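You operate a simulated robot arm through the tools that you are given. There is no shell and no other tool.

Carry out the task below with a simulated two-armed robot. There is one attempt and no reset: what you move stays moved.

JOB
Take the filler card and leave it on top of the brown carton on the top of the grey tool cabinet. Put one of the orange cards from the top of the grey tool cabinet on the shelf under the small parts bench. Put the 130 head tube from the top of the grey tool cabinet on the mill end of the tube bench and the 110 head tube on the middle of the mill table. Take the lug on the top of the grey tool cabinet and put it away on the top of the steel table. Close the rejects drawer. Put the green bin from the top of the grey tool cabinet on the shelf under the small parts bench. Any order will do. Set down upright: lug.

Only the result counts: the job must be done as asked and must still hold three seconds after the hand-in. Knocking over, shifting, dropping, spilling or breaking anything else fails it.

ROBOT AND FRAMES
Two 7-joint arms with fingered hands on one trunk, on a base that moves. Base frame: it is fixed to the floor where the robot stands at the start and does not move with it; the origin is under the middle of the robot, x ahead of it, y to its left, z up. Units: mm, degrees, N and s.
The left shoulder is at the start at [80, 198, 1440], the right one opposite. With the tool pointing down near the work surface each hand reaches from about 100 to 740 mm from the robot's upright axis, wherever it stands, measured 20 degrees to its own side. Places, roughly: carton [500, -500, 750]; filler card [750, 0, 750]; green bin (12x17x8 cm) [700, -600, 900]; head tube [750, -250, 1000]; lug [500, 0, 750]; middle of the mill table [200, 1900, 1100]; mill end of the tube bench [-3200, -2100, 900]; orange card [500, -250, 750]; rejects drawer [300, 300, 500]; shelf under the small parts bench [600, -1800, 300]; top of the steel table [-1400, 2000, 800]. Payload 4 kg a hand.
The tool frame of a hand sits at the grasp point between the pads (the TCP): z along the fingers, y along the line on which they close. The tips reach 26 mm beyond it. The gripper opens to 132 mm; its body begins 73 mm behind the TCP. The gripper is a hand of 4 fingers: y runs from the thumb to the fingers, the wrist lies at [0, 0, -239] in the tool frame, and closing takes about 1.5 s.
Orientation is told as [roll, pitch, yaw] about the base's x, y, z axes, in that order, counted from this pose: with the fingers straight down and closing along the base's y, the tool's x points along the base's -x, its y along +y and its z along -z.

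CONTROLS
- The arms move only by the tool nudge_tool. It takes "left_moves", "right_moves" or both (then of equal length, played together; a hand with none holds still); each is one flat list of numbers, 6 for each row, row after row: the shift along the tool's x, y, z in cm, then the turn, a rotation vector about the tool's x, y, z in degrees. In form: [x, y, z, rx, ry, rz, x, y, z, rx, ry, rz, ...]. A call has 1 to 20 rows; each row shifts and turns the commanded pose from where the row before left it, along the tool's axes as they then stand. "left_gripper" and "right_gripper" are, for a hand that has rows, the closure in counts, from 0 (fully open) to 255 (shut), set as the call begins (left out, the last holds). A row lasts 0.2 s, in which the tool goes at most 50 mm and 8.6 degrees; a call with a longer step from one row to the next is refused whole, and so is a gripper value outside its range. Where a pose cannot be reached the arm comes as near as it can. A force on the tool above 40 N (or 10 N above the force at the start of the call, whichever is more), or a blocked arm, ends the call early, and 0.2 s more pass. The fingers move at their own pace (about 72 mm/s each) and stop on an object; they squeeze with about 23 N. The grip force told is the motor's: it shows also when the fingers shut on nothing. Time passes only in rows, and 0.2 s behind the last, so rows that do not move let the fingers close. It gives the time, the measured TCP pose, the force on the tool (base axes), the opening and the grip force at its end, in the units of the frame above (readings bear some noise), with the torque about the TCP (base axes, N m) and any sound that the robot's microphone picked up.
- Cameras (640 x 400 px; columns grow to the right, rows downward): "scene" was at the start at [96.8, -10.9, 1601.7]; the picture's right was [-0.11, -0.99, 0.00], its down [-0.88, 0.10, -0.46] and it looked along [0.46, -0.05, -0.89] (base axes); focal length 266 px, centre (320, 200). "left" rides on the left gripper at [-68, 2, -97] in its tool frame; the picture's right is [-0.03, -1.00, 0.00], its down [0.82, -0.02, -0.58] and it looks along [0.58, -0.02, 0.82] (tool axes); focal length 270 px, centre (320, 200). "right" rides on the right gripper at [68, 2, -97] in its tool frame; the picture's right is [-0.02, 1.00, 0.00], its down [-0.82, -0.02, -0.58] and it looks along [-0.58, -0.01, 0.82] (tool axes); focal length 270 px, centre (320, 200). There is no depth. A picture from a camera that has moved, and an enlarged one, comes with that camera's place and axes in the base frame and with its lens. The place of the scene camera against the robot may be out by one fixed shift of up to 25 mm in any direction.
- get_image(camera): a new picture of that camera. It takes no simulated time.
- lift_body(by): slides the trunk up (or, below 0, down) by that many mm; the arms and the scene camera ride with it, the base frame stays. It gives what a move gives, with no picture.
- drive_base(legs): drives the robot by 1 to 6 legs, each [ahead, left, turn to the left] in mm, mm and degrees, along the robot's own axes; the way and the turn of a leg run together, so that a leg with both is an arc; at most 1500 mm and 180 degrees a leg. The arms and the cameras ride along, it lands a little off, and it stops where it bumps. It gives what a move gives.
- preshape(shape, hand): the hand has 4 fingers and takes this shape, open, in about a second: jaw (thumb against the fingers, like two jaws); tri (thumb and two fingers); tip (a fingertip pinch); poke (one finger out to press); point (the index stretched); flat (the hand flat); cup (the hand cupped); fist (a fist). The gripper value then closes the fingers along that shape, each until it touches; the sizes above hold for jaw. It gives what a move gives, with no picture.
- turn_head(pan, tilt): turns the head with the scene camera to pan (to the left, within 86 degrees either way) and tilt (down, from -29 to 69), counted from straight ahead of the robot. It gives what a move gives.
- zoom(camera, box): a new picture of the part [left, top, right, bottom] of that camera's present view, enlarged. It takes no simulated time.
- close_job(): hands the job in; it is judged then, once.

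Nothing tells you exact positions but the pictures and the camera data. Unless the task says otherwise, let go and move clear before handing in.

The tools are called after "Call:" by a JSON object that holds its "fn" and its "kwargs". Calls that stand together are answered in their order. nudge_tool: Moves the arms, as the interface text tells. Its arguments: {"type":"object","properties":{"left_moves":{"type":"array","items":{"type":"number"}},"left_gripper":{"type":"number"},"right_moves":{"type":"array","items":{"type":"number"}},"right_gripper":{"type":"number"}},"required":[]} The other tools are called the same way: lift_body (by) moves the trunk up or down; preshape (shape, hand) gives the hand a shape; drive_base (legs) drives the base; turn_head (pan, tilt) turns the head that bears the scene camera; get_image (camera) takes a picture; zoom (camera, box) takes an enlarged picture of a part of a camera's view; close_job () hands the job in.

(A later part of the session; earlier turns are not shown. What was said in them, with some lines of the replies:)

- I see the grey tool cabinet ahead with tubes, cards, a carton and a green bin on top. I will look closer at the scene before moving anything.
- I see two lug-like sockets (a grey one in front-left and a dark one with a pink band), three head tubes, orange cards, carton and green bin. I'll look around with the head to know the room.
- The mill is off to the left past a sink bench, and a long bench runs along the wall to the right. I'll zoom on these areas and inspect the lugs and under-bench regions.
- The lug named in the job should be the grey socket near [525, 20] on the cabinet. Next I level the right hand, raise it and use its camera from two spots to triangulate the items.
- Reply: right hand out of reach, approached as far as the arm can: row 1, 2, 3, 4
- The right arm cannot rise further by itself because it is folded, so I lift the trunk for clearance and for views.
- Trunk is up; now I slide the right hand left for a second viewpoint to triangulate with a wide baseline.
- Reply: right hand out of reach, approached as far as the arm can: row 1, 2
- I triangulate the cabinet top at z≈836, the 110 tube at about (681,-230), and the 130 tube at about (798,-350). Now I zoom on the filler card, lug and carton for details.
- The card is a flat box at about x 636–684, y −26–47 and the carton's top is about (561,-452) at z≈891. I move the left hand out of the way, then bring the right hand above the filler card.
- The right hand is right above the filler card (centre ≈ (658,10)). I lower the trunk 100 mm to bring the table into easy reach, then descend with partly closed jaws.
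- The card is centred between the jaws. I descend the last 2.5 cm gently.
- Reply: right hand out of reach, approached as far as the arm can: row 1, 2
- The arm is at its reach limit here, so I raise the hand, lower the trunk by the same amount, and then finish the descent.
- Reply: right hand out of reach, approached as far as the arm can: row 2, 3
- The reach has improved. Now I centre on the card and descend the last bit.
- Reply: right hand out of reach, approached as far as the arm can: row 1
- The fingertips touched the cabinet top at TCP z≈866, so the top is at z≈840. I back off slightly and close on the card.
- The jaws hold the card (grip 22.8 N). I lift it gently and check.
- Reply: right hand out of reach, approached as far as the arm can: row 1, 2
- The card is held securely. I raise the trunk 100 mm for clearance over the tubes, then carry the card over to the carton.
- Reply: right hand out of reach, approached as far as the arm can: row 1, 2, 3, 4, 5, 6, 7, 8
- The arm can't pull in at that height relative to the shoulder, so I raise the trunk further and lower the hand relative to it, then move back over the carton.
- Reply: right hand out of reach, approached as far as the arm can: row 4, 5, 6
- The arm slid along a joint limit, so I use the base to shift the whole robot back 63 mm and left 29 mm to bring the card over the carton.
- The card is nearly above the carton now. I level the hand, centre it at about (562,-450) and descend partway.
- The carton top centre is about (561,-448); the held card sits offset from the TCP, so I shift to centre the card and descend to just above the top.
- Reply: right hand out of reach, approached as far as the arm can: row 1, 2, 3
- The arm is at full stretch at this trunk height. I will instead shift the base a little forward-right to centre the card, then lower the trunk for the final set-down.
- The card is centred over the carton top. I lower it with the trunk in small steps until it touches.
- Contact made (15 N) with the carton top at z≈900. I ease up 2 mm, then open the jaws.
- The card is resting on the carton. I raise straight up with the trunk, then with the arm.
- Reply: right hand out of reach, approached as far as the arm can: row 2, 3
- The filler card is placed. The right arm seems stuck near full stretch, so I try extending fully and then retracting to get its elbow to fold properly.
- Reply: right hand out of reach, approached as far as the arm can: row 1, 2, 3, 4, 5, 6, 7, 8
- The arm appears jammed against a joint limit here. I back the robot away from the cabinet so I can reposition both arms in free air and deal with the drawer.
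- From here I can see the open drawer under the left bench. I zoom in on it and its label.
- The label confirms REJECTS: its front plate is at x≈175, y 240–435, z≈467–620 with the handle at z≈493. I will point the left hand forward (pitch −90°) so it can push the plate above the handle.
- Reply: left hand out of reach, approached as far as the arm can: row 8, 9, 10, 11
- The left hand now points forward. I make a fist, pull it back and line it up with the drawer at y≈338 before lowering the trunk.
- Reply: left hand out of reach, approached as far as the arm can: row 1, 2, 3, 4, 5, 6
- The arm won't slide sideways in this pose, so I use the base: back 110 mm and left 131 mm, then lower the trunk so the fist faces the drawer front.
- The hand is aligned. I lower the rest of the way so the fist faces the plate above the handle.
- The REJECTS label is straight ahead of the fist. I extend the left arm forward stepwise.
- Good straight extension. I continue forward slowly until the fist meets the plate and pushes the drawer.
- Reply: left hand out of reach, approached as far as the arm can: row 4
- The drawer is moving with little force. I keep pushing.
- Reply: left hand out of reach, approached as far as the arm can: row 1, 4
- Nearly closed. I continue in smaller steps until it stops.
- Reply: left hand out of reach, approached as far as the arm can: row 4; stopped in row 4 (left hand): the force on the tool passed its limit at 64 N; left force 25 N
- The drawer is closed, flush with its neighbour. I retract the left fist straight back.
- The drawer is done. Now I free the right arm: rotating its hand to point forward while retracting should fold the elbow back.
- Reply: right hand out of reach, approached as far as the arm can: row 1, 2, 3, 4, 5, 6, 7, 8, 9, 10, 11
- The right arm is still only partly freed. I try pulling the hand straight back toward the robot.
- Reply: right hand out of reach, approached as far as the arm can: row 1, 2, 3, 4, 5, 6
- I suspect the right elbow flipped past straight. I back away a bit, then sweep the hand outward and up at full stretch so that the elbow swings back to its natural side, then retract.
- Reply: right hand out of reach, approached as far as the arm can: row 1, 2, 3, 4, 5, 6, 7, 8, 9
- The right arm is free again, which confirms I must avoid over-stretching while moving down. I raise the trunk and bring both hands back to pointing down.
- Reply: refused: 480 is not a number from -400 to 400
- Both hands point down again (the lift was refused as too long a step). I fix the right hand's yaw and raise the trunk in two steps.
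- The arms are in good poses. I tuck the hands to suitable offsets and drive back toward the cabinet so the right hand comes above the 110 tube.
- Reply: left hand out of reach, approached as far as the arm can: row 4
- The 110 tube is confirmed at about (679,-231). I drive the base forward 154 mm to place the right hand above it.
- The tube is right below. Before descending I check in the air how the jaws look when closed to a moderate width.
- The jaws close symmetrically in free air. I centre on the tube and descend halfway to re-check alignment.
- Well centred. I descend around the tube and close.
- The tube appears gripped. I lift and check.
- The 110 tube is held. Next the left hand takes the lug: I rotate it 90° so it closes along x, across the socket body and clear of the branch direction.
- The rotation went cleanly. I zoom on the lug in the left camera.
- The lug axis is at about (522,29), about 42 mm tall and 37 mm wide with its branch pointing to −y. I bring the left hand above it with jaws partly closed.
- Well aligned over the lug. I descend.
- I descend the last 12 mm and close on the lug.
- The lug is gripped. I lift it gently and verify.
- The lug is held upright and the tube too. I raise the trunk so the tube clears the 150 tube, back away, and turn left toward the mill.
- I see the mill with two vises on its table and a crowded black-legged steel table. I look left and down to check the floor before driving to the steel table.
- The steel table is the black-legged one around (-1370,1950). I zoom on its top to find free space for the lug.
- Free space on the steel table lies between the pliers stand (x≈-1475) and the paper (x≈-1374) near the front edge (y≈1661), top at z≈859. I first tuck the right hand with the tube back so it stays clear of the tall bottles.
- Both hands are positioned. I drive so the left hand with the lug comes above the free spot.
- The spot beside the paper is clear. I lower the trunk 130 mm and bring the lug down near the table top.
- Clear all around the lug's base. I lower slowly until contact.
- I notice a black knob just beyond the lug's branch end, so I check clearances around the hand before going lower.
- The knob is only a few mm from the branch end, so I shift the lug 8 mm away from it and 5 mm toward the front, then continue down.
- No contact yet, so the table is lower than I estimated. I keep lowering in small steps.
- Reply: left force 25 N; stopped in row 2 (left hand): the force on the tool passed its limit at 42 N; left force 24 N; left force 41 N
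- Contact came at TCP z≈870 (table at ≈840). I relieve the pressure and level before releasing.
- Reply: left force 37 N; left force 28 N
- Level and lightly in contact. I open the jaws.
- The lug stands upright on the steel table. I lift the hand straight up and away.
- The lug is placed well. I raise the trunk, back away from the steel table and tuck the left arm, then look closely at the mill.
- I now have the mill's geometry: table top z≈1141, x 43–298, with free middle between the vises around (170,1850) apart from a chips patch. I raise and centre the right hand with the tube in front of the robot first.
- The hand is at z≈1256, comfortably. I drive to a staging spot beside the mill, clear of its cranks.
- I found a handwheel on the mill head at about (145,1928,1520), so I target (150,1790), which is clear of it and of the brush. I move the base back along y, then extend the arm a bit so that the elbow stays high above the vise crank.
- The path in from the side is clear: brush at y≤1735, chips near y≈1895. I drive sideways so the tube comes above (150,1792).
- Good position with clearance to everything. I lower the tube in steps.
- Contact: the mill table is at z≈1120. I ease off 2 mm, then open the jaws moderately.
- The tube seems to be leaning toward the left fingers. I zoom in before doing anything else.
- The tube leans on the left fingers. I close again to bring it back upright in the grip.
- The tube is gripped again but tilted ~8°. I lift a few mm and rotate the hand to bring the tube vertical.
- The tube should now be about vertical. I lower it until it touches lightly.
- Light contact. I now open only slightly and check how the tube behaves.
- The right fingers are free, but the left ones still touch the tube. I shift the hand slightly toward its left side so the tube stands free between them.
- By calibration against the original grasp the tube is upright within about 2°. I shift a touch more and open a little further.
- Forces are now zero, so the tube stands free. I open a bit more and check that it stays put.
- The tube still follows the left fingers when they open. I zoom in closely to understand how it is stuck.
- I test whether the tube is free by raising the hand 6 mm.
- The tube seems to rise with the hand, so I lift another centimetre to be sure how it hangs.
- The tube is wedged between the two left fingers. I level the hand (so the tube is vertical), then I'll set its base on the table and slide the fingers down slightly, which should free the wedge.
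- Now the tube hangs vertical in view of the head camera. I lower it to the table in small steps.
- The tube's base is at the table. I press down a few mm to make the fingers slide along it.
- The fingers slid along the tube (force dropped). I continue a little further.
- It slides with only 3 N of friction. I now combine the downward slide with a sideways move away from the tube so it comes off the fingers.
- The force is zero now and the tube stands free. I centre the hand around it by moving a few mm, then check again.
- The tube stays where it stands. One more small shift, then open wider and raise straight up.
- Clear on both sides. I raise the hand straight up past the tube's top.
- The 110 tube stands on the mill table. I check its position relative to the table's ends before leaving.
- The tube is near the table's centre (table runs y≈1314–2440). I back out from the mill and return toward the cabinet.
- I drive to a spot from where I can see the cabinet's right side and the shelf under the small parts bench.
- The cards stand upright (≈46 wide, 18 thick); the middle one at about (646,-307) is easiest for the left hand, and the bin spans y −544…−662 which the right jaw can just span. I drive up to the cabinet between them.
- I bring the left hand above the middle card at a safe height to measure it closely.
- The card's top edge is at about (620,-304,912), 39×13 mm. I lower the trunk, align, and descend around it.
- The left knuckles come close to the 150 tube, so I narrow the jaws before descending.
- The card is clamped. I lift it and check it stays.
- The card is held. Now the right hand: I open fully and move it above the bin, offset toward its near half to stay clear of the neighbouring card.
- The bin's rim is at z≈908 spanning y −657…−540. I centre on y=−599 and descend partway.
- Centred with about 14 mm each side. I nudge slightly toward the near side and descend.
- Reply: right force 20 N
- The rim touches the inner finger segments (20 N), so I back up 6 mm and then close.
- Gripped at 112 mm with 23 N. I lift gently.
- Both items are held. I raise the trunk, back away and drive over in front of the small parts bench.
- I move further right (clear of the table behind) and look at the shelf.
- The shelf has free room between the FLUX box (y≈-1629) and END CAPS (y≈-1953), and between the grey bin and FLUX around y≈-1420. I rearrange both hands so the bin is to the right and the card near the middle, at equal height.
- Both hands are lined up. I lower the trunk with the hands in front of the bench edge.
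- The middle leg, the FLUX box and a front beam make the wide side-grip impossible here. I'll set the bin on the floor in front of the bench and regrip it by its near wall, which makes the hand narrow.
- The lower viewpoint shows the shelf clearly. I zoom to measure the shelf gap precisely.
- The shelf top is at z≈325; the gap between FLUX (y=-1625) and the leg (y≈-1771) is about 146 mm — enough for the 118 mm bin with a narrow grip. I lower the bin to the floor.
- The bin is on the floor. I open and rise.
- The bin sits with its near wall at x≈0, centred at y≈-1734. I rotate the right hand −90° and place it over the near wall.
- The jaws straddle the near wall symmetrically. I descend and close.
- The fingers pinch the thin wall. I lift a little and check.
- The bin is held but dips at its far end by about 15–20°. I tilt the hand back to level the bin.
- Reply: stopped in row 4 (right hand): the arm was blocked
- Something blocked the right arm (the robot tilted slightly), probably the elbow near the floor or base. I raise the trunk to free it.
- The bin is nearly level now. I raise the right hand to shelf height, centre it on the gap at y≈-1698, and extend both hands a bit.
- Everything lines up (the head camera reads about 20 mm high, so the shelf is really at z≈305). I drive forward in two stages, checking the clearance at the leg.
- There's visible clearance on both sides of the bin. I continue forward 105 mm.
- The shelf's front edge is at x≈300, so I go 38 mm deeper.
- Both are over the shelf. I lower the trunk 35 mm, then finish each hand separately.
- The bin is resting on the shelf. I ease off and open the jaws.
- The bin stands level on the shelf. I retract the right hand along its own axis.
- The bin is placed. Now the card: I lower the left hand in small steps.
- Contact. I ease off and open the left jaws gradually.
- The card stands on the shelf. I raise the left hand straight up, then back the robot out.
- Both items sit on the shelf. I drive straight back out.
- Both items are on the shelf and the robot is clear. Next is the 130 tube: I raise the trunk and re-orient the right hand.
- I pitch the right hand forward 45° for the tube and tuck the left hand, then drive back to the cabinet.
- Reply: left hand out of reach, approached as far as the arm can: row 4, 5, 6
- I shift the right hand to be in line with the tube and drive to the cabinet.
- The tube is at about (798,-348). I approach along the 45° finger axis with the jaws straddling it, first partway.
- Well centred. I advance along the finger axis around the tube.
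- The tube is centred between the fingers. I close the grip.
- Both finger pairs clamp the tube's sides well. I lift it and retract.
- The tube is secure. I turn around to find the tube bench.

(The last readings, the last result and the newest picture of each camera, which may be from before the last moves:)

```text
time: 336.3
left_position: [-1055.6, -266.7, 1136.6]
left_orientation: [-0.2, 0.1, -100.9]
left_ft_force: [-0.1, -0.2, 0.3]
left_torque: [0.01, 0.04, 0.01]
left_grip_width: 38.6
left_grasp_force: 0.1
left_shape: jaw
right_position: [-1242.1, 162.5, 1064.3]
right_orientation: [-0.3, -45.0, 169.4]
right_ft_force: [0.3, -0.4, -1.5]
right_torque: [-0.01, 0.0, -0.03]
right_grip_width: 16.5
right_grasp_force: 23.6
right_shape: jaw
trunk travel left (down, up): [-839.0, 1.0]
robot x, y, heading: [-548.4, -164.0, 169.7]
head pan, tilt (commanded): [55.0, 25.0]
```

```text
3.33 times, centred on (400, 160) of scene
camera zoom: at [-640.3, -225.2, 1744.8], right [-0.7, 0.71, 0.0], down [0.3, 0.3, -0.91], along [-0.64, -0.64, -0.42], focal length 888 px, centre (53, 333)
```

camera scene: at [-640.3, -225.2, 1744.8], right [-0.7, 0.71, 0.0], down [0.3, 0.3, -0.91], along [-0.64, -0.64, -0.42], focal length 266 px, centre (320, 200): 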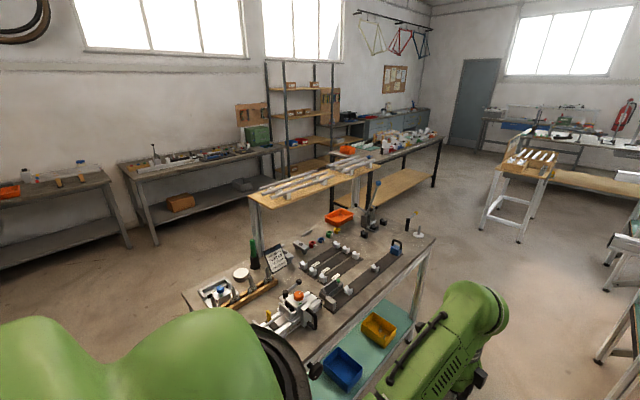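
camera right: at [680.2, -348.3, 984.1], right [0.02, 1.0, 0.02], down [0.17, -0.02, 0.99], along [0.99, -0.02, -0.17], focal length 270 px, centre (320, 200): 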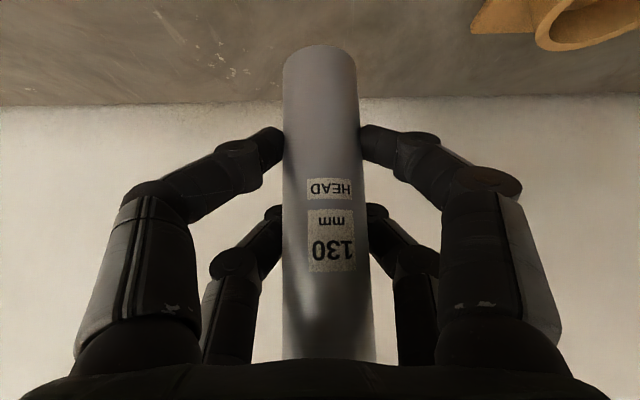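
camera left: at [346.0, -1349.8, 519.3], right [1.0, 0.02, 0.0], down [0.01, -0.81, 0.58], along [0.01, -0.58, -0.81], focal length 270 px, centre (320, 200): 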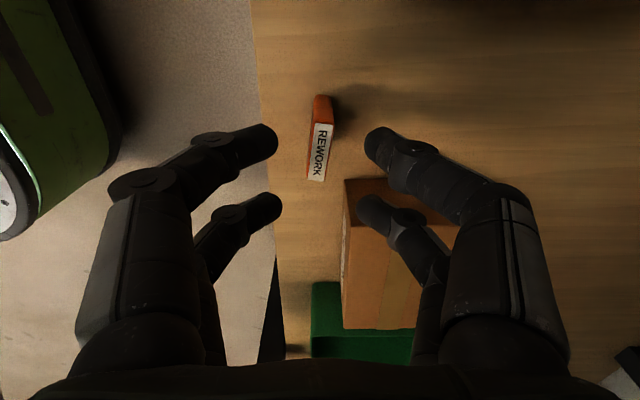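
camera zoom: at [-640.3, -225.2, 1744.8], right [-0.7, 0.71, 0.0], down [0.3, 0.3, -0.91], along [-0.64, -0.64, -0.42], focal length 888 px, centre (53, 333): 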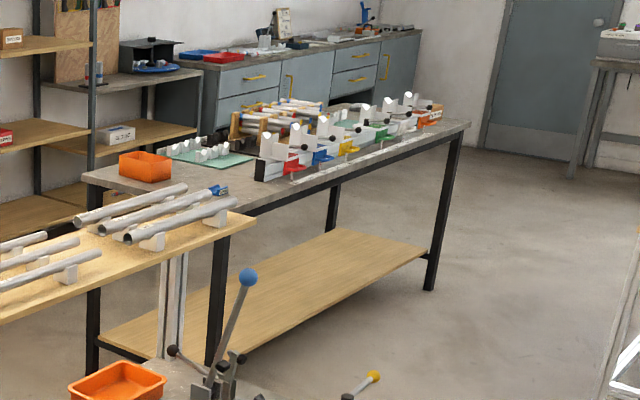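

The tube bench is the black-legged bench whose near ("mill") end is around (-3200,-2100). I drive down the corridor toward it.

Call:
{"fn": "drive_base", "kwargs": {"legs": [[0, 0, 10.3], [1180, 30, 0]]}}

Call:
{"fn": "turn_head", "kwargs": {"pan": 40, "tilt": 25}}

Call:
{"fn": "get_image", "kwargs": {"camera": "scene"}}

Call:
{"fn": "turn_head", "kwargs": {"pan": 0, "tilt": 35}}

Call:
{"fn": "get_image", "kwargs": {"camera": "scene"}}

```text
time: 343.0
left_position: [-2202.5, -386.8, 1137.2]
left_orientation: [-0.2, 0.2, -90.7]
left_ft_force: [0.7, -0.9, -0.6]
left_torque: [-0.01, 0.0, -0.02]
left_grip_width: 38.4
left_grasp_force: 0.0
left_shape: jaw
right_position: [-2462.4, 2.5, 1064.4]
right_orientation: [-0.2, -45.0, 179.8]
right_ft_force: [0.0, 0.6, -1.3]
right_torque: [-0.01, -0.04, 0.02]
right_grip_width: 16.3
right_grasp_force: 23.0
right_shape: jaw
trunk travel left (down, up): [-839.0, 1.0]
robot x, y, heading: [-1723.3, -190.9, -179.9]
head pan, tilt (commanded): [55.0, 25.0]
```

```text
time: 343.8
left_position: [-2202.5, -386.8, 1137.0]
left_orientation: [-0.1, 0.1, -90.6]
left_ft_force: [0.3, -0.4, -0.8]
left_torque: [-0.02, -0.01, 0.0]
left_grip_width: 38.6
left_grasp_force: 0.0
left_shape: jaw
right_position: [-2462.4, 3.3, 1063.5]
right_orientation: [-0.3, -45.0, 179.8]
right_ft_force: [-0.1, -0.6, -0.8]
right_torque: [0.03, -0.02, -0.03]
right_grip_width: 16.3
right_grasp_force: 23.2
right_shape: jaw
trunk travel left (down, up): [-839.0, 1.0]
robot x, y, heading: [-1721.3, -194.4, -179.8]
head pan, tilt (commanded): [40.0, 25.0]
```

```text
taken
camera scene: at [-1820.3, -256.5, 1744.8], right [-0.64, 0.76, 0.0], down [0.32, 0.27, -0.91], along [-0.69, -0.58, -0.42], focal length 266 px, centre (320, 200)
```

scene: 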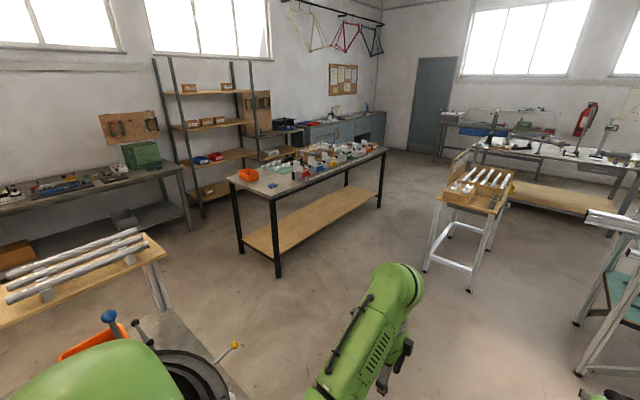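

```text
time: 344.9
left_position: [-2202.1, -387.3, 1136.1]
left_orientation: [-0.2, 0.0, -90.7]
left_ft_force: [-0.6, 0.0, 0.0]
left_torque: [0.01, 0.04, -0.02]
left_grip_width: 38.5
left_grasp_force: 0.1
left_shape: jaw
right_position: [-2463.8, 1.3, 1064.8]
right_orientation: [-0.2, -45.0, 179.8]
right_ft_force: [0.3, -0.1, -1.6]
right_torque: [-0.01, -0.01, -0.03]
right_grip_width: 16.4
right_grasp_force: 23.1
right_shape: jaw
trunk travel left (down, up): [-839.0, 1.0]
robot x, y, heading: [-1719.8, -192.9, -179.9]
head pan, tilt (commanded): [0.0, 35.0]
```

```text
taken
camera scene: at [-1838.0, -197.4, 1729.1], right [0.0, 1.0, 0.0], down [0.57, 0.0, -0.82], along [-0.82, 0.0, -0.57], focal length 266 px, centre (320, 200)
```

scene: 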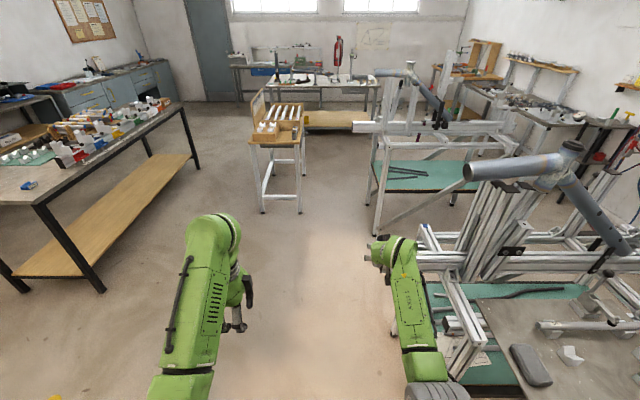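

Call:
{"fn": "turn_head", "kwargs": {"pan": 40, "tilt": 25}}

Call:
{"fn": "zoom", "kwargs": {"camera": "scene", "box": [215, 130, 395, 230]}}

Call:
{"fn": "zoom", "kwargs": {"camera": "scene", "box": [220, 140, 320, 210]}}

```text
time: 345.9
left_position: [-2202.1, -386.3, 1137.1]
left_orientation: [-0.1, 0.1, -90.6]
left_ft_force: [0.4, 0.6, 0.2]
left_torque: [0.01, 0.03, -0.03]
left_grip_width: 38.2
left_grasp_force: 0.1
left_shape: jaw
right_position: [-2462.4, 1.9, 1063.2]
right_orientation: [-0.2, -45.0, 179.8]
right_ft_force: [0.3, -0.2, -1.4]
right_torque: [-0.01, 0.02, -0.01]
right_grip_width: 16.4
right_grasp_force: 23.3
right_shape: jaw
trunk travel left (down, up): [-839.0, 1.0]
robot x, y, heading: [-1720.5, -196.4, -179.9]
head pan, tilt (commanded): [40.0, 25.0]
```

```text
3.56 times, centred on (305, 180) of scene
camera zoom: at [-1820.6, -256.4, 1744.8], right [-0.64, 0.77, 0.0], down [0.32, 0.27, -0.91], along [-0.69, -0.58, -0.42], focal length 947 px, centre (373, 271)
```

zoom: 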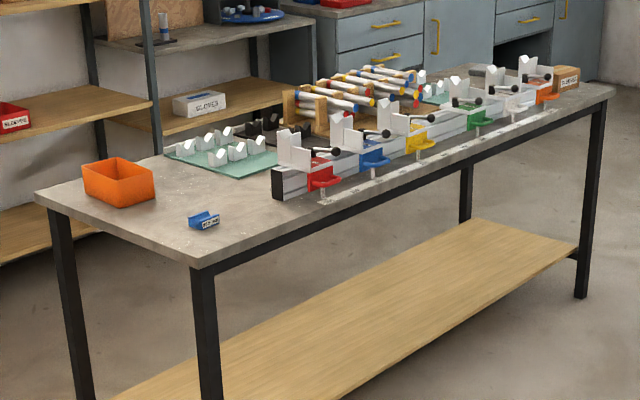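

```text
5.71 times, centred on (270, 175) of scene
camera zoom: at [-1820.6, -256.4, 1744.8], right [-0.64, 0.77, 0.0], down [0.32, 0.27, -0.91], along [-0.69, -0.58, -0.42], focal length 1522 px, centre (606, 343)
```

zoom: 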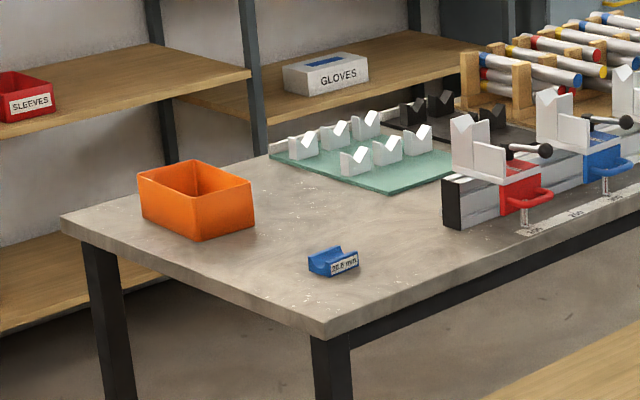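

The mill end of the tube bench is free around (-3260,-2060), between the orange bin and a small blue V-block. I drive on and turn to face it.

Call:
{"fn": "drive_base", "kwargs": {"legs": [[1347, 0, -0.1], [0, 0, 90]]}}

Call:
{"fn": "turn_head", "kwargs": {"pan": 0, "tilt": 35}}

Call:
{"fn": "get_image", "kwargs": {"camera": "scene"}}

```text
time: 356.5
left_position: [-2884.8, -669.1, 1136.9]
left_orientation: [-0.1, 0.1, -1.7]
left_ft_force: [-0.2, 0.5, -0.9]
left_torque: [-0.02, -0.03, 0.01]
left_grip_width: 38.3
left_grasp_force: 0.1
left_shape: jaw
right_position: [-3280.1, -921.9, 1063.1]
right_orientation: [-0.2, -45.0, -91.5]
right_ft_force: [-0.1, 0.2, -1.5]
right_torque: [0.02, -0.02, -0.01]
right_grip_width: 15.9
right_grasp_force: 23.0
right_shape: jaw
trunk travel left (down, up): [-839.0, 1.0]
robot x, y, heading: [-3067.1, -185.6, -91.3]
head pan, tilt (commanded): [40.0, 25.0]
```

```text
time: 357.6
left_position: [-2886.4, -669.5, 1137.7]
left_orientation: [-0.1, 0.1, -1.6]
left_ft_force: [-0.7, 0.1, 0.1]
left_torque: [-0.01, -0.04, -0.01]
left_grip_width: 38.5
left_grasp_force: 0.2
left_shape: jaw
right_position: [-3278.0, -921.5, 1064.2]
right_orientation: [-0.2, -45.0, -91.5]
right_ft_force: [0.5, -0.2, -2.3]
right_torque: [-0.02, 0.01, 0.01]
right_grip_width: 16.2
right_grasp_force: 23.0
right_shape: jaw
trunk travel left (down, up): [-839.0, 1.0]
robot x, y, heading: [-3069.2, -184.6, -90.9]
head pan, tilt (commanded): [0.0, 35.0]
```

```text
taken
camera scene: at [-3068.2, -307.7, 1729.1], right [-1.0, 0.02, 0.0], down [0.01, 0.57, -0.82], along [-0.01, -0.82, -0.57], focal length 266 px, centre (320, 200)
```

scene: 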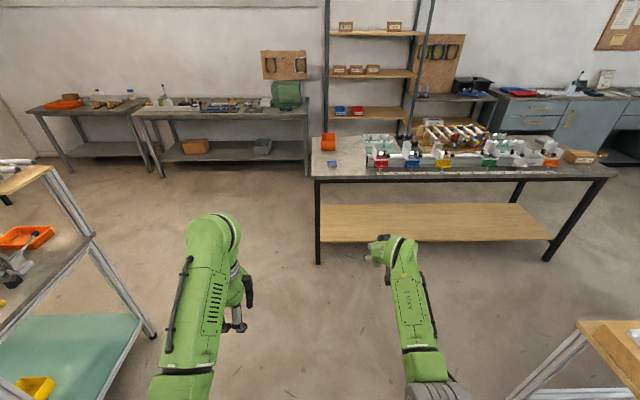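

Call:
{"fn": "zoom", "kwargs": {"camera": "scene", "box": [290, 110, 450, 210]}}

```text
4.00 times, centred on (370, 160) of scene
camera zoom: at [-3068.2, -307.7, 1729.1], right [-1.0, 0.02, 0.0], down [0.01, 0.57, -0.82], along [-0.01, -0.82, -0.57], focal length 1065 px, centre (120, 360)
```

zoom: 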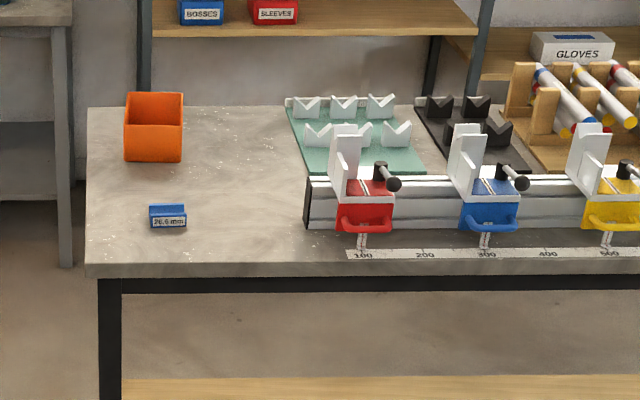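

I straighten up, lower the trunk a little and approach the bench.

Call:
{"fn": "lift_body", "kwargs": {"by": -60}}

Call:
{"fn": "drive_base", "kwargs": {"legs": [[0, 0, 0.9], [985, 5, 0]]}}

Call:
{"fn": "get_image", "kwargs": {"camera": "scene"}}

Call:
{"fn": "get_image", "kwargs": {"camera": "right"}}

```text
time: 358.6
left_position: [-2884.7, -668.4, 1077.2]
left_orientation: [-0.3, 0.1, -1.7]
left_ft_force: [-0.1, -0.4, -0.5]
left_torque: [-0.03, -0.03, -0.01]
left_grip_width: 38.6
left_grasp_force: 0.1
left_shape: jaw
right_position: [-3279.1, -921.2, 1003.2]
right_orientation: [-0.2, -45.0, -91.4]
right_ft_force: [0.5, -0.4, -1.0]
right_torque: [0.0, -0.02, 0.01]
right_grip_width: 16.3
right_grasp_force: 23.5
right_shape: jaw
trunk travel left (down, up): [-779.0, 61.0]
robot x, y, heading: [-3067.4, -183.7, -91.3]
head pan, tilt (commanded): [0.0, 35.0]
```

```text
time: 364.1
left_position: [-2877.6, -1661.6, 1077.1]
left_orientation: [-0.1, 0.1, -0.9]
left_ft_force: [-0.2, 0.1, -0.1]
left_torque: [-0.02, -0.01, 0.02]
left_grip_width: 38.5
left_grasp_force: 0.2
left_shape: jaw
right_position: [-3269.2, -1918.2, 1004.3]
right_orientation: [-0.1, -45.0, -90.6]
right_ft_force: [-0.2, -0.6, -1.4]
right_torque: [0.0, -0.01, -0.04]
right_grip_width: 15.7
right_grasp_force: 23.1
right_shape: jaw
trunk travel left (down, up): [-779.0, 61.0]
robot x, y, heading: [-3068.9, -1178.6, -90.2]
head pan, tilt (commanded): [0.0, 35.0]
```

```text
taken
camera scene: at [-3066.2, -1301.6, 1669.2], right [-1.0, 0.01, 0.0], down [0.0, 0.57, -0.82], along [0.0, -0.82, -0.57], focal length 266 px, centre (320, 200)
```

scene: 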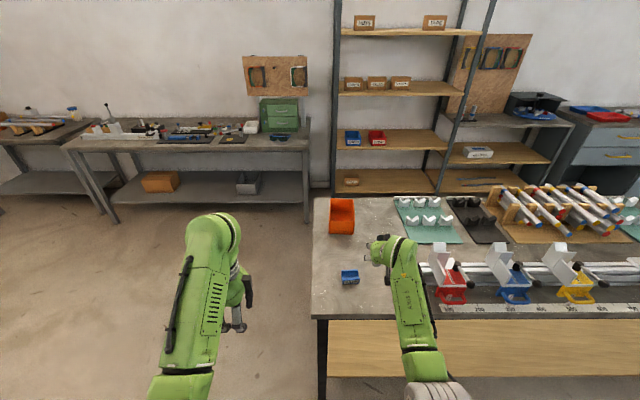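

```text
taken
camera right: at [-3266.3, -1802.5, 1024.5], right [1.0, -0.03, 0.02], down [-0.02, -0.17, 0.99], along [-0.03, -0.99, -0.17], focal length 270 px, centre (320, 200)
```

right: 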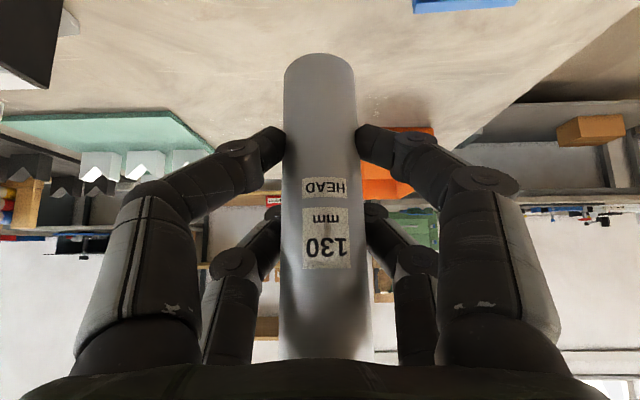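

Call:
{"fn": "drive_base", "kwargs": {"legs": [[125, 0, 0]]}}

Call:
{"fn": "get_image", "kwargs": {"camera": "scene"}}

Call:
{"fn": "get_image", "kwargs": {"camera": "right"}}

```text
time: 365.3
left_position: [-2879.0, -1783.9, 1079.5]
left_orientation: [-0.4, 0.1, -1.1]
left_ft_force: [0.6, 0.6, 0.0]
left_torque: [0.02, -0.02, 0.02]
left_grip_width: 38.1
left_grasp_force: 0.1
left_shape: jaw
right_position: [-3270.3, -2041.8, 1006.2]
right_orientation: [-0.2, -45.2, -90.6]
right_ft_force: [0.2, 0.4, -2.0]
right_torque: [-0.03, 0.06, 0.0]
right_grip_width: 16.0
right_grasp_force: 23.3
right_shape: jaw
trunk travel left (down, up): [-779.0, 61.0]
robot x, y, heading: [-3069.0, -1309.1, -90.2]
head pan, tilt (commanded): [0.0, 35.0]
```

```text
taken
camera scene: at [-3066.8, -1422.8, 1669.5], right [-1.0, 0.01, 0.0], down [0.0, 0.57, -0.82], along [0.0, -0.82, -0.57], focal length 266 px, centre (320, 200)
```

scene: 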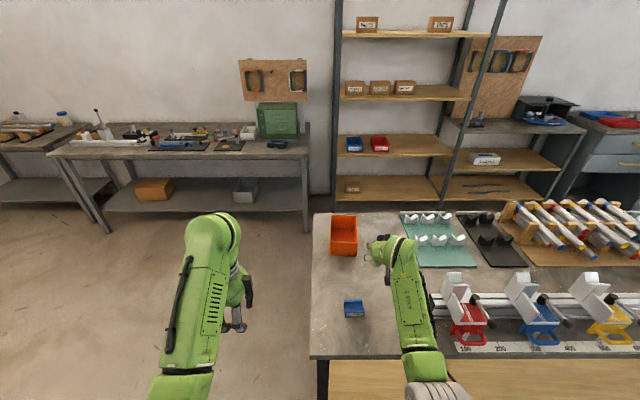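

```text
taken
camera right: at [-3267.0, -1925.4, 1026.3], right [1.0, -0.03, 0.02], down [-0.02, -0.17, 0.99], along [-0.03, -0.99, -0.17], focal length 270 px, centre (320, 200)
```

right: 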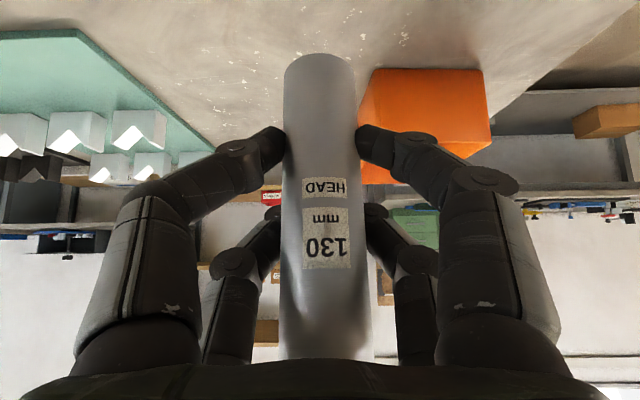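

Position is good: the bin is ~14 cm behind and the V-block well to the side. I lower the tube.

Call:
{"fn": "nudge_tool", "kwargs": {"right_moves": [1.77, 0, 1.77, 0, 0, 0, 1.77, 0, 1.77, 0, 0, 0, 1.77, 0, 1.77, 0, 0, 0, 0, 0, 0, 0, 0, 0]}}

Call:
{"fn": "nudge_tool", "kwargs": {"right_moves": [0.5, 0, 0.5, 0, 0, 0, 0, 0, 0, 0, 0, 0]}}

Call:
{"fn": "get_image", "kwargs": {"camera": "right"}}

```text
time: 366.3
left_position: [-2879.1, -1788.1, 1076.9]
left_orientation: [0.0, 0.1, -1.0]
left_ft_force: [0.1, 0.0, 0.3]
left_torque: [-0.03, 0.01, 0.01]
left_grip_width: 38.5
left_grasp_force: 0.1
left_shape: jaw
right_position: [-3270.4, -2046.6, 926.8]
right_orientation: [-0.2, -44.9, -90.6]
right_ft_force: [0.2, 0.5, -1.5]
right_torque: [0.0, 0.0, -0.02]
right_grip_width: 15.8
right_grasp_force: 23.3
right_shape: jaw
trunk travel left (down, up): [-779.0, 61.0]
robot x, y, heading: [-3067.6, -1305.1, -90.5]
head pan, tilt (commanded): [0.0, 35.0]
```

```text
time: 366.9
left_position: [-2878.6, -1786.6, 1077.5]
left_orientation: [-0.2, 0.2, -0.9]
left_ft_force: [-0.5, 0.2, 0.0]
left_torque: [-0.01, 0.04, -0.01]
left_grip_width: 38.4
left_grasp_force: 0.0
left_shape: jaw
right_position: [-3268.3, -2044.9, 924.1]
right_orientation: [-0.3, -45.3, -90.6]
right_ft_force: [0.0, -1.2, 10.7]
right_torque: [0.1, 0.01, -0.02]
right_grip_width: 16.3
right_grasp_force: 23.1
right_shape: jaw
trunk travel left (down, up): [-779.0, 61.0]
robot x, y, heading: [-3068.0, -1304.5, -90.4]
head pan, tilt (commanded): [0.0, 35.0]
```

```text
taken
camera right: at [-3267.1, -1929.5, 944.1], right [1.0, -0.03, 0.01], down [-0.02, -0.16, 0.99], along [-0.03, -0.99, -0.16], focal length 270 px, centre (320, 200)
```

right: 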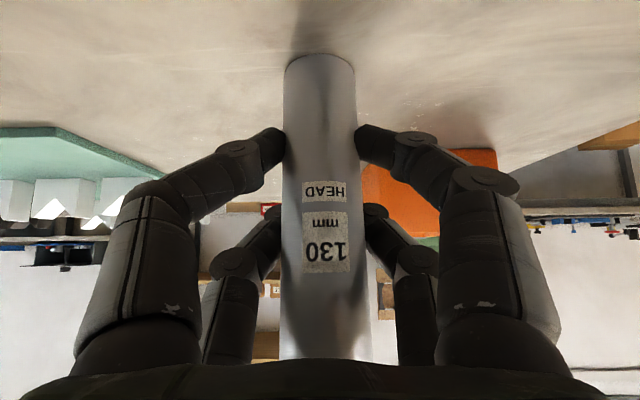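

Contact at z≈860. I relieve the pressure a bit and open the jaws in stages.

Call:
{"fn": "nudge_tool", "kwargs": {"right_moves": [-0.15, 0, -0.15, 0, 0.3, 0, 0, 0, 0, 0, 0, 0]}}

Call:
{"fn": "nudge_tool", "kwargs": {"right_moves": [0, 0, 0, 0, 0, 0, 0, 0, 0, 0, 0, 0], "right_gripper": 208}}

Call:
{"fn": "get_image", "kwargs": {"camera": "right"}}

```text
time: 367.5
left_position: [-2878.1, -1786.3, 1078.4]
left_orientation: [-0.2, 0.2, -1.0]
left_ft_force: [0.3, 0.7, 0.0]
left_torque: [0.02, 0.01, 0.0]
left_grip_width: 38.6
left_grasp_force: 0.0
left_shape: jaw
right_position: [-3269.9, -2044.0, 926.4]
right_orientation: [-0.3, -44.8, -90.5]
right_ft_force: [-0.2, -2.3, 8.7]
right_torque: [-0.06, 0.0, 0.0]
right_grip_width: 16.2
right_grasp_force: 23.3
right_shape: jaw
trunk travel left (down, up): [-779.0, 61.0]
robot x, y, heading: [-3069.6, -1309.4, -90.2]
head pan, tilt (commanded): [0.0, 35.0]
```

```text
time: 368.1
left_position: [-2879.2, -1788.2, 1075.8]
left_orientation: [-0.1, 0.1, -1.0]
left_ft_force: [-0.1, 0.1, -1.0]
left_torque: [0.0, -0.01, -0.02]
left_grip_width: 38.4
left_grasp_force: 0.0
left_shape: jaw
right_position: [-3270.3, -2044.9, 918.8]
right_orientation: [-0.2, -44.2, -90.6]
right_ft_force: [-1.2, -0.4, -1.3]
right_torque: [0.03, -0.04, -0.01]
right_grip_width: 24.8
right_grasp_force: 0.1
right_shape: jaw
trunk travel left (down, up): [-779.0, 61.0]
robot x, y, heading: [-3073.3, -1302.8, -90.1]
head pan, tilt (commanded): [0.0, 35.0]
```

```text
taken
camera right: at [-3267.5, -1928.3, 941.0], right [1.0, -0.03, 0.02], down [-0.02, -0.18, 0.98], along [-0.03, -0.98, -0.18], focal length 270 px, centre (320, 200)
```

right: 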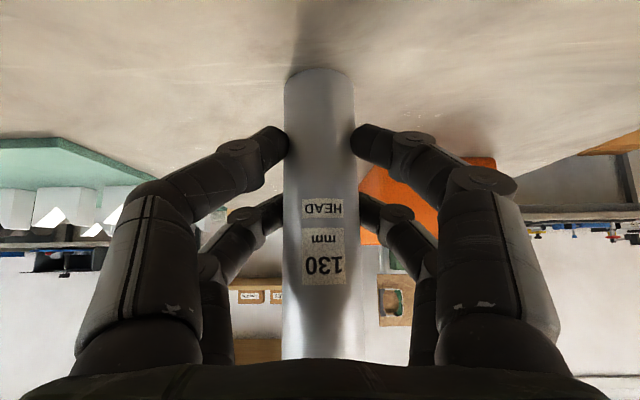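

Call:
{"fn": "nudge_tool", "kwargs": {"right_moves": [0, 0, 0, 0, 0, 0, 0, 0, 0, 0, 0, 0], "right_gripper": 185}}

Call:
{"fn": "get_image", "kwargs": {"camera": "right"}}

```text
time: 368.7
left_position: [-2878.6, -1787.4, 1077.5]
left_orientation: [-0.2, 0.1, -1.0]
left_ft_force: [-0.4, 0.3, -0.3]
left_torque: [0.0, 0.01, 0.03]
left_grip_width: 38.5
left_grasp_force: 0.0
left_shape: jaw
right_position: [-3269.7, -2044.9, 923.7]
right_orientation: [-0.1, -44.6, -90.6]
right_ft_force: [-0.3, -0.4, -0.2]
right_torque: [0.0, -0.01, -0.03]
right_grip_width: 36.0
right_grasp_force: 0.1
right_shape: jaw
trunk travel left (down, up): [-779.0, 61.0]
robot x, y, heading: [-3069.1, -1304.1, -90.1]
head pan, tilt (commanded): [0.0, 35.0]
```

```text
taken
camera right: at [-3267.4, -1929.2, 943.8], right [1.0, -0.03, 0.02], down [-0.02, -0.17, 0.98], along [-0.03, -0.98, -0.18], focal length 270 px, centre (320, 200)
```

right: 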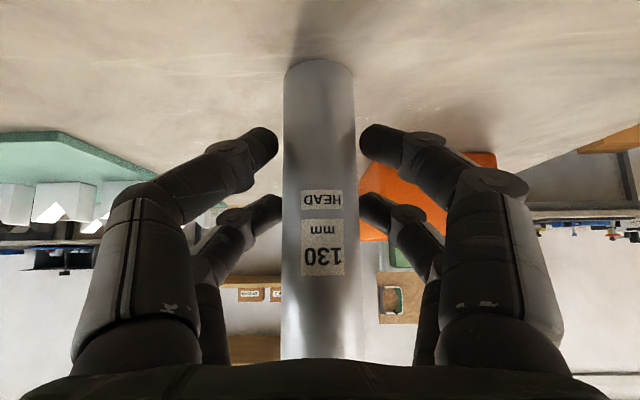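

The tube stands free. I open further and retract along the finger axis.

Call:
{"fn": "nudge_tool", "kwargs": {"right_moves": [0, 0, 0, 0, 0, 0, 0, 0, 0, 0, 0, 0], "right_gripper": 140}}

Call:
{"fn": "get_image", "kwargs": {"camera": "right"}}

Call:
{"fn": "nudge_tool", "kwargs": {"right_moves": [0, 0, -1.5, 0, 0, 0, 0, 0, -2.5, 0, 0, 0, 0, 0, -3.5, 0, 0, 0, 0, 0, -3.5, 0, 0, 0, 0, 0, -3.5, 0, 0, 0, 0, 0, 0, 0, 0, 0]}}

Call:
{"fn": "get_image", "kwargs": {"camera": "right"}}

Call:
{"fn": "get_image", "kwargs": {"camera": "scene"}}

```text
time: 369.3
left_position: [-2879.1, -1787.3, 1077.0]
left_orientation: [-0.3, 0.0, -1.1]
left_ft_force: [-0.1, -1.1, -0.5]
left_torque: [-0.01, 0.0, 0.03]
left_grip_width: 38.5
left_grasp_force: 0.1
left_shape: jaw
right_position: [-3270.7, -2045.8, 923.5]
right_orientation: [-0.1, -44.7, -90.5]
right_ft_force: [-0.5, -0.6, -0.5]
right_torque: [-0.05, 0.0, -0.02]
right_grip_width: 59.0
right_grasp_force: 0.1
right_shape: jaw
trunk travel left (down, up): [-779.0, 61.0]
robot x, y, heading: [-3073.0, -1303.3, -90.5]
head pan, tilt (commanded): [0.0, 35.0]
```

```text
taken
camera right: at [-3267.4, -1929.1, 944.1], right [1.0, -0.03, 0.02], down [-0.02, -0.17, 0.98], along [-0.03, -0.98, -0.17], focal length 270 px, centre (320, 200)
```

right: 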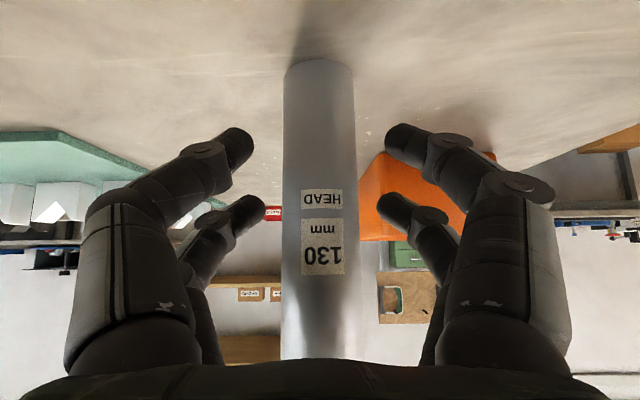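

```text
time: 370.7
left_position: [-2878.3, -1788.3, 1077.2]
left_orientation: [-0.2, 0.1, -1.1]
left_ft_force: [-0.5, 0.5, 0.2]
left_torque: [-0.02, -0.01, -0.03]
left_grip_width: 38.7
left_grasp_force: 0.1
left_shape: jaw
right_position: [-3268.5, -1942.0, 1025.6]
right_orientation: [-0.2, -44.7, -90.5]
right_ft_force: [-0.2, -1.2, -0.1]
right_torque: [0.0, 0.02, 0.01]
right_grip_width: 59.1
right_grasp_force: 0.1
right_shape: jaw
trunk travel left (down, up): [-779.0, 61.0]
robot x, y, heading: [-3067.3, -1307.4, -90.5]
head pan, tilt (commanded): [0.0, 35.0]
```

```text
taken
camera right: at [-3265.4, -1826.6, 1047.0], right [1.0, -0.03, 0.01], down [-0.02, -0.17, 0.98], along [-0.03, -0.98, -0.17], focal length 270 px, centre (320, 200)
```

right: 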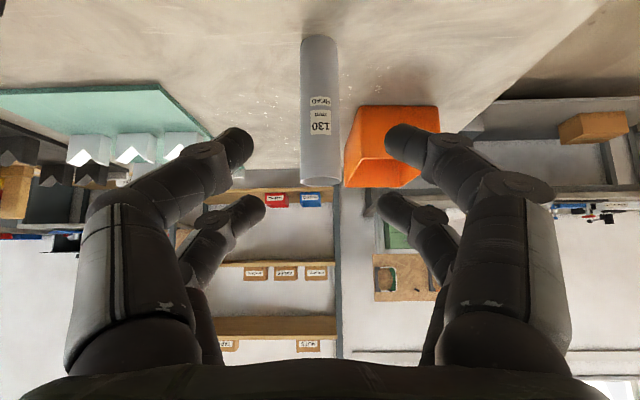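

```text
taken
camera scene: at [-3066.8, -1428.7, 1669.0], right [-1.0, 0.01, 0.0], down [0.0, 0.57, -0.82], along [0.0, -0.82, -0.57], focal length 266 px, centre (320, 200)
```

scene: 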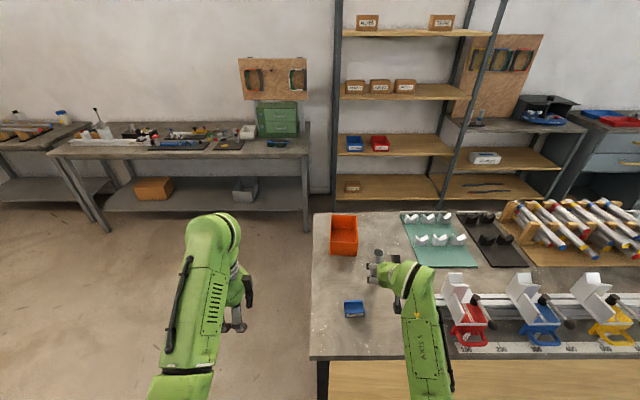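

The 130 tube stands on the bench. I back away and verify.

Call:
{"fn": "drive_base", "kwargs": {"legs": [[-450, 0, 0]]}}

Call:
{"fn": "zoom", "kwargs": {"camera": "scene", "box": [270, 110, 470, 250]}}

```text
time: 373.4
left_position: [-2876.6, -1337.6, 1074.7]
left_orientation: [-0.1, 0.1, -0.9]
left_ft_force: [0.1, 0.8, 0.2]
left_torque: [-0.01, -0.04, 0.01]
left_grip_width: 38.5
left_grasp_force: 0.0
left_shape: jaw
right_position: [-3265.1, -1494.3, 1024.8]
right_orientation: [-0.2, -44.6, -90.6]
right_ft_force: [-0.3, -0.1, -0.3]
right_torque: [-0.01, 0.02, 0.0]
right_grip_width: 59.0
right_grasp_force: 0.0
right_shape: jaw
trunk travel left (down, up): [-779.0, 61.0]
robot x, y, heading: [-3066.4, -854.0, -90.3]
head pan, tilt (commanded): [0.0, 35.0]
```

```text
2.86 times, centred on (370, 180) of scene
camera zoom: at [-3064.4, -981.3, 1668.8], right [-1.0, 0.0, 0.0], down [0.0, 0.58, -0.82], along [0.0, -0.82, -0.58], focal length 761 px, centre (177, 257)
```

zoom: 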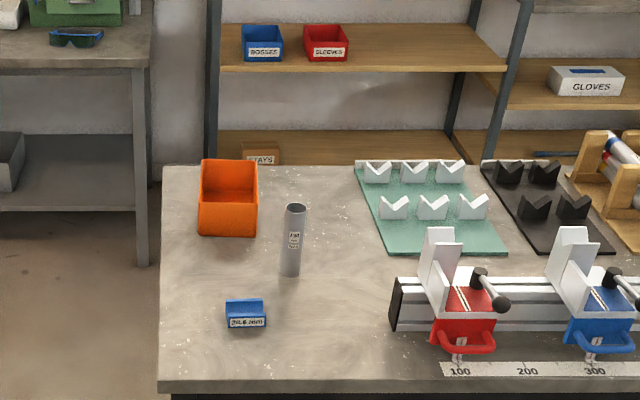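

The 130 tube stands at the mill end of the tube bench. All the other items were seen in place when I last looked: filler card on the carton, card and bin on the shelf, 110 tube near the middle of the mill table, lug upright on the steel table, rejects drawer shut. Both hands are empty and clear, so I hand in.

Call:
{"fn": "close_job", "kwargs": {}}

```text
The job is handed in.
```

I finished all seven parts of the job and handed it in; no verdict has come back. I didn't go round again at the end, so each placement below is as I last saw it.

- **Filler card:** it lies on top of the brown carton.
- **Orange card:** one of the three, the middle one, stands on the shelf under the small parts bench.
- **Green bin:** it is on the same shelf, beside the flux box. I set it down on the floor once on the way, because my first grip was too wide to get it past the bench leg.
- **110 head tube:** it stands on the mill table between the two vises, about 80 mm from the table's centre. A handwheel on the mill head kept me from setting it closer. If "middle" means the exact centre, this is the placement most likely to fail.
- **130 head tube:** it stands at the mill end of the tube bench.
- **Lug:** it stands upright on the steel table. I took the grey one marked 31.8 mm, because its position matched yours; there is also a dark one with a pink band on the cabinet.
- **Rejects drawer:** it is closed, flush with the "GOOD" drawer. The push reached about 64 N at the end stop.

I saw nothing else knocked or shifted. Both hands are empty and clear.
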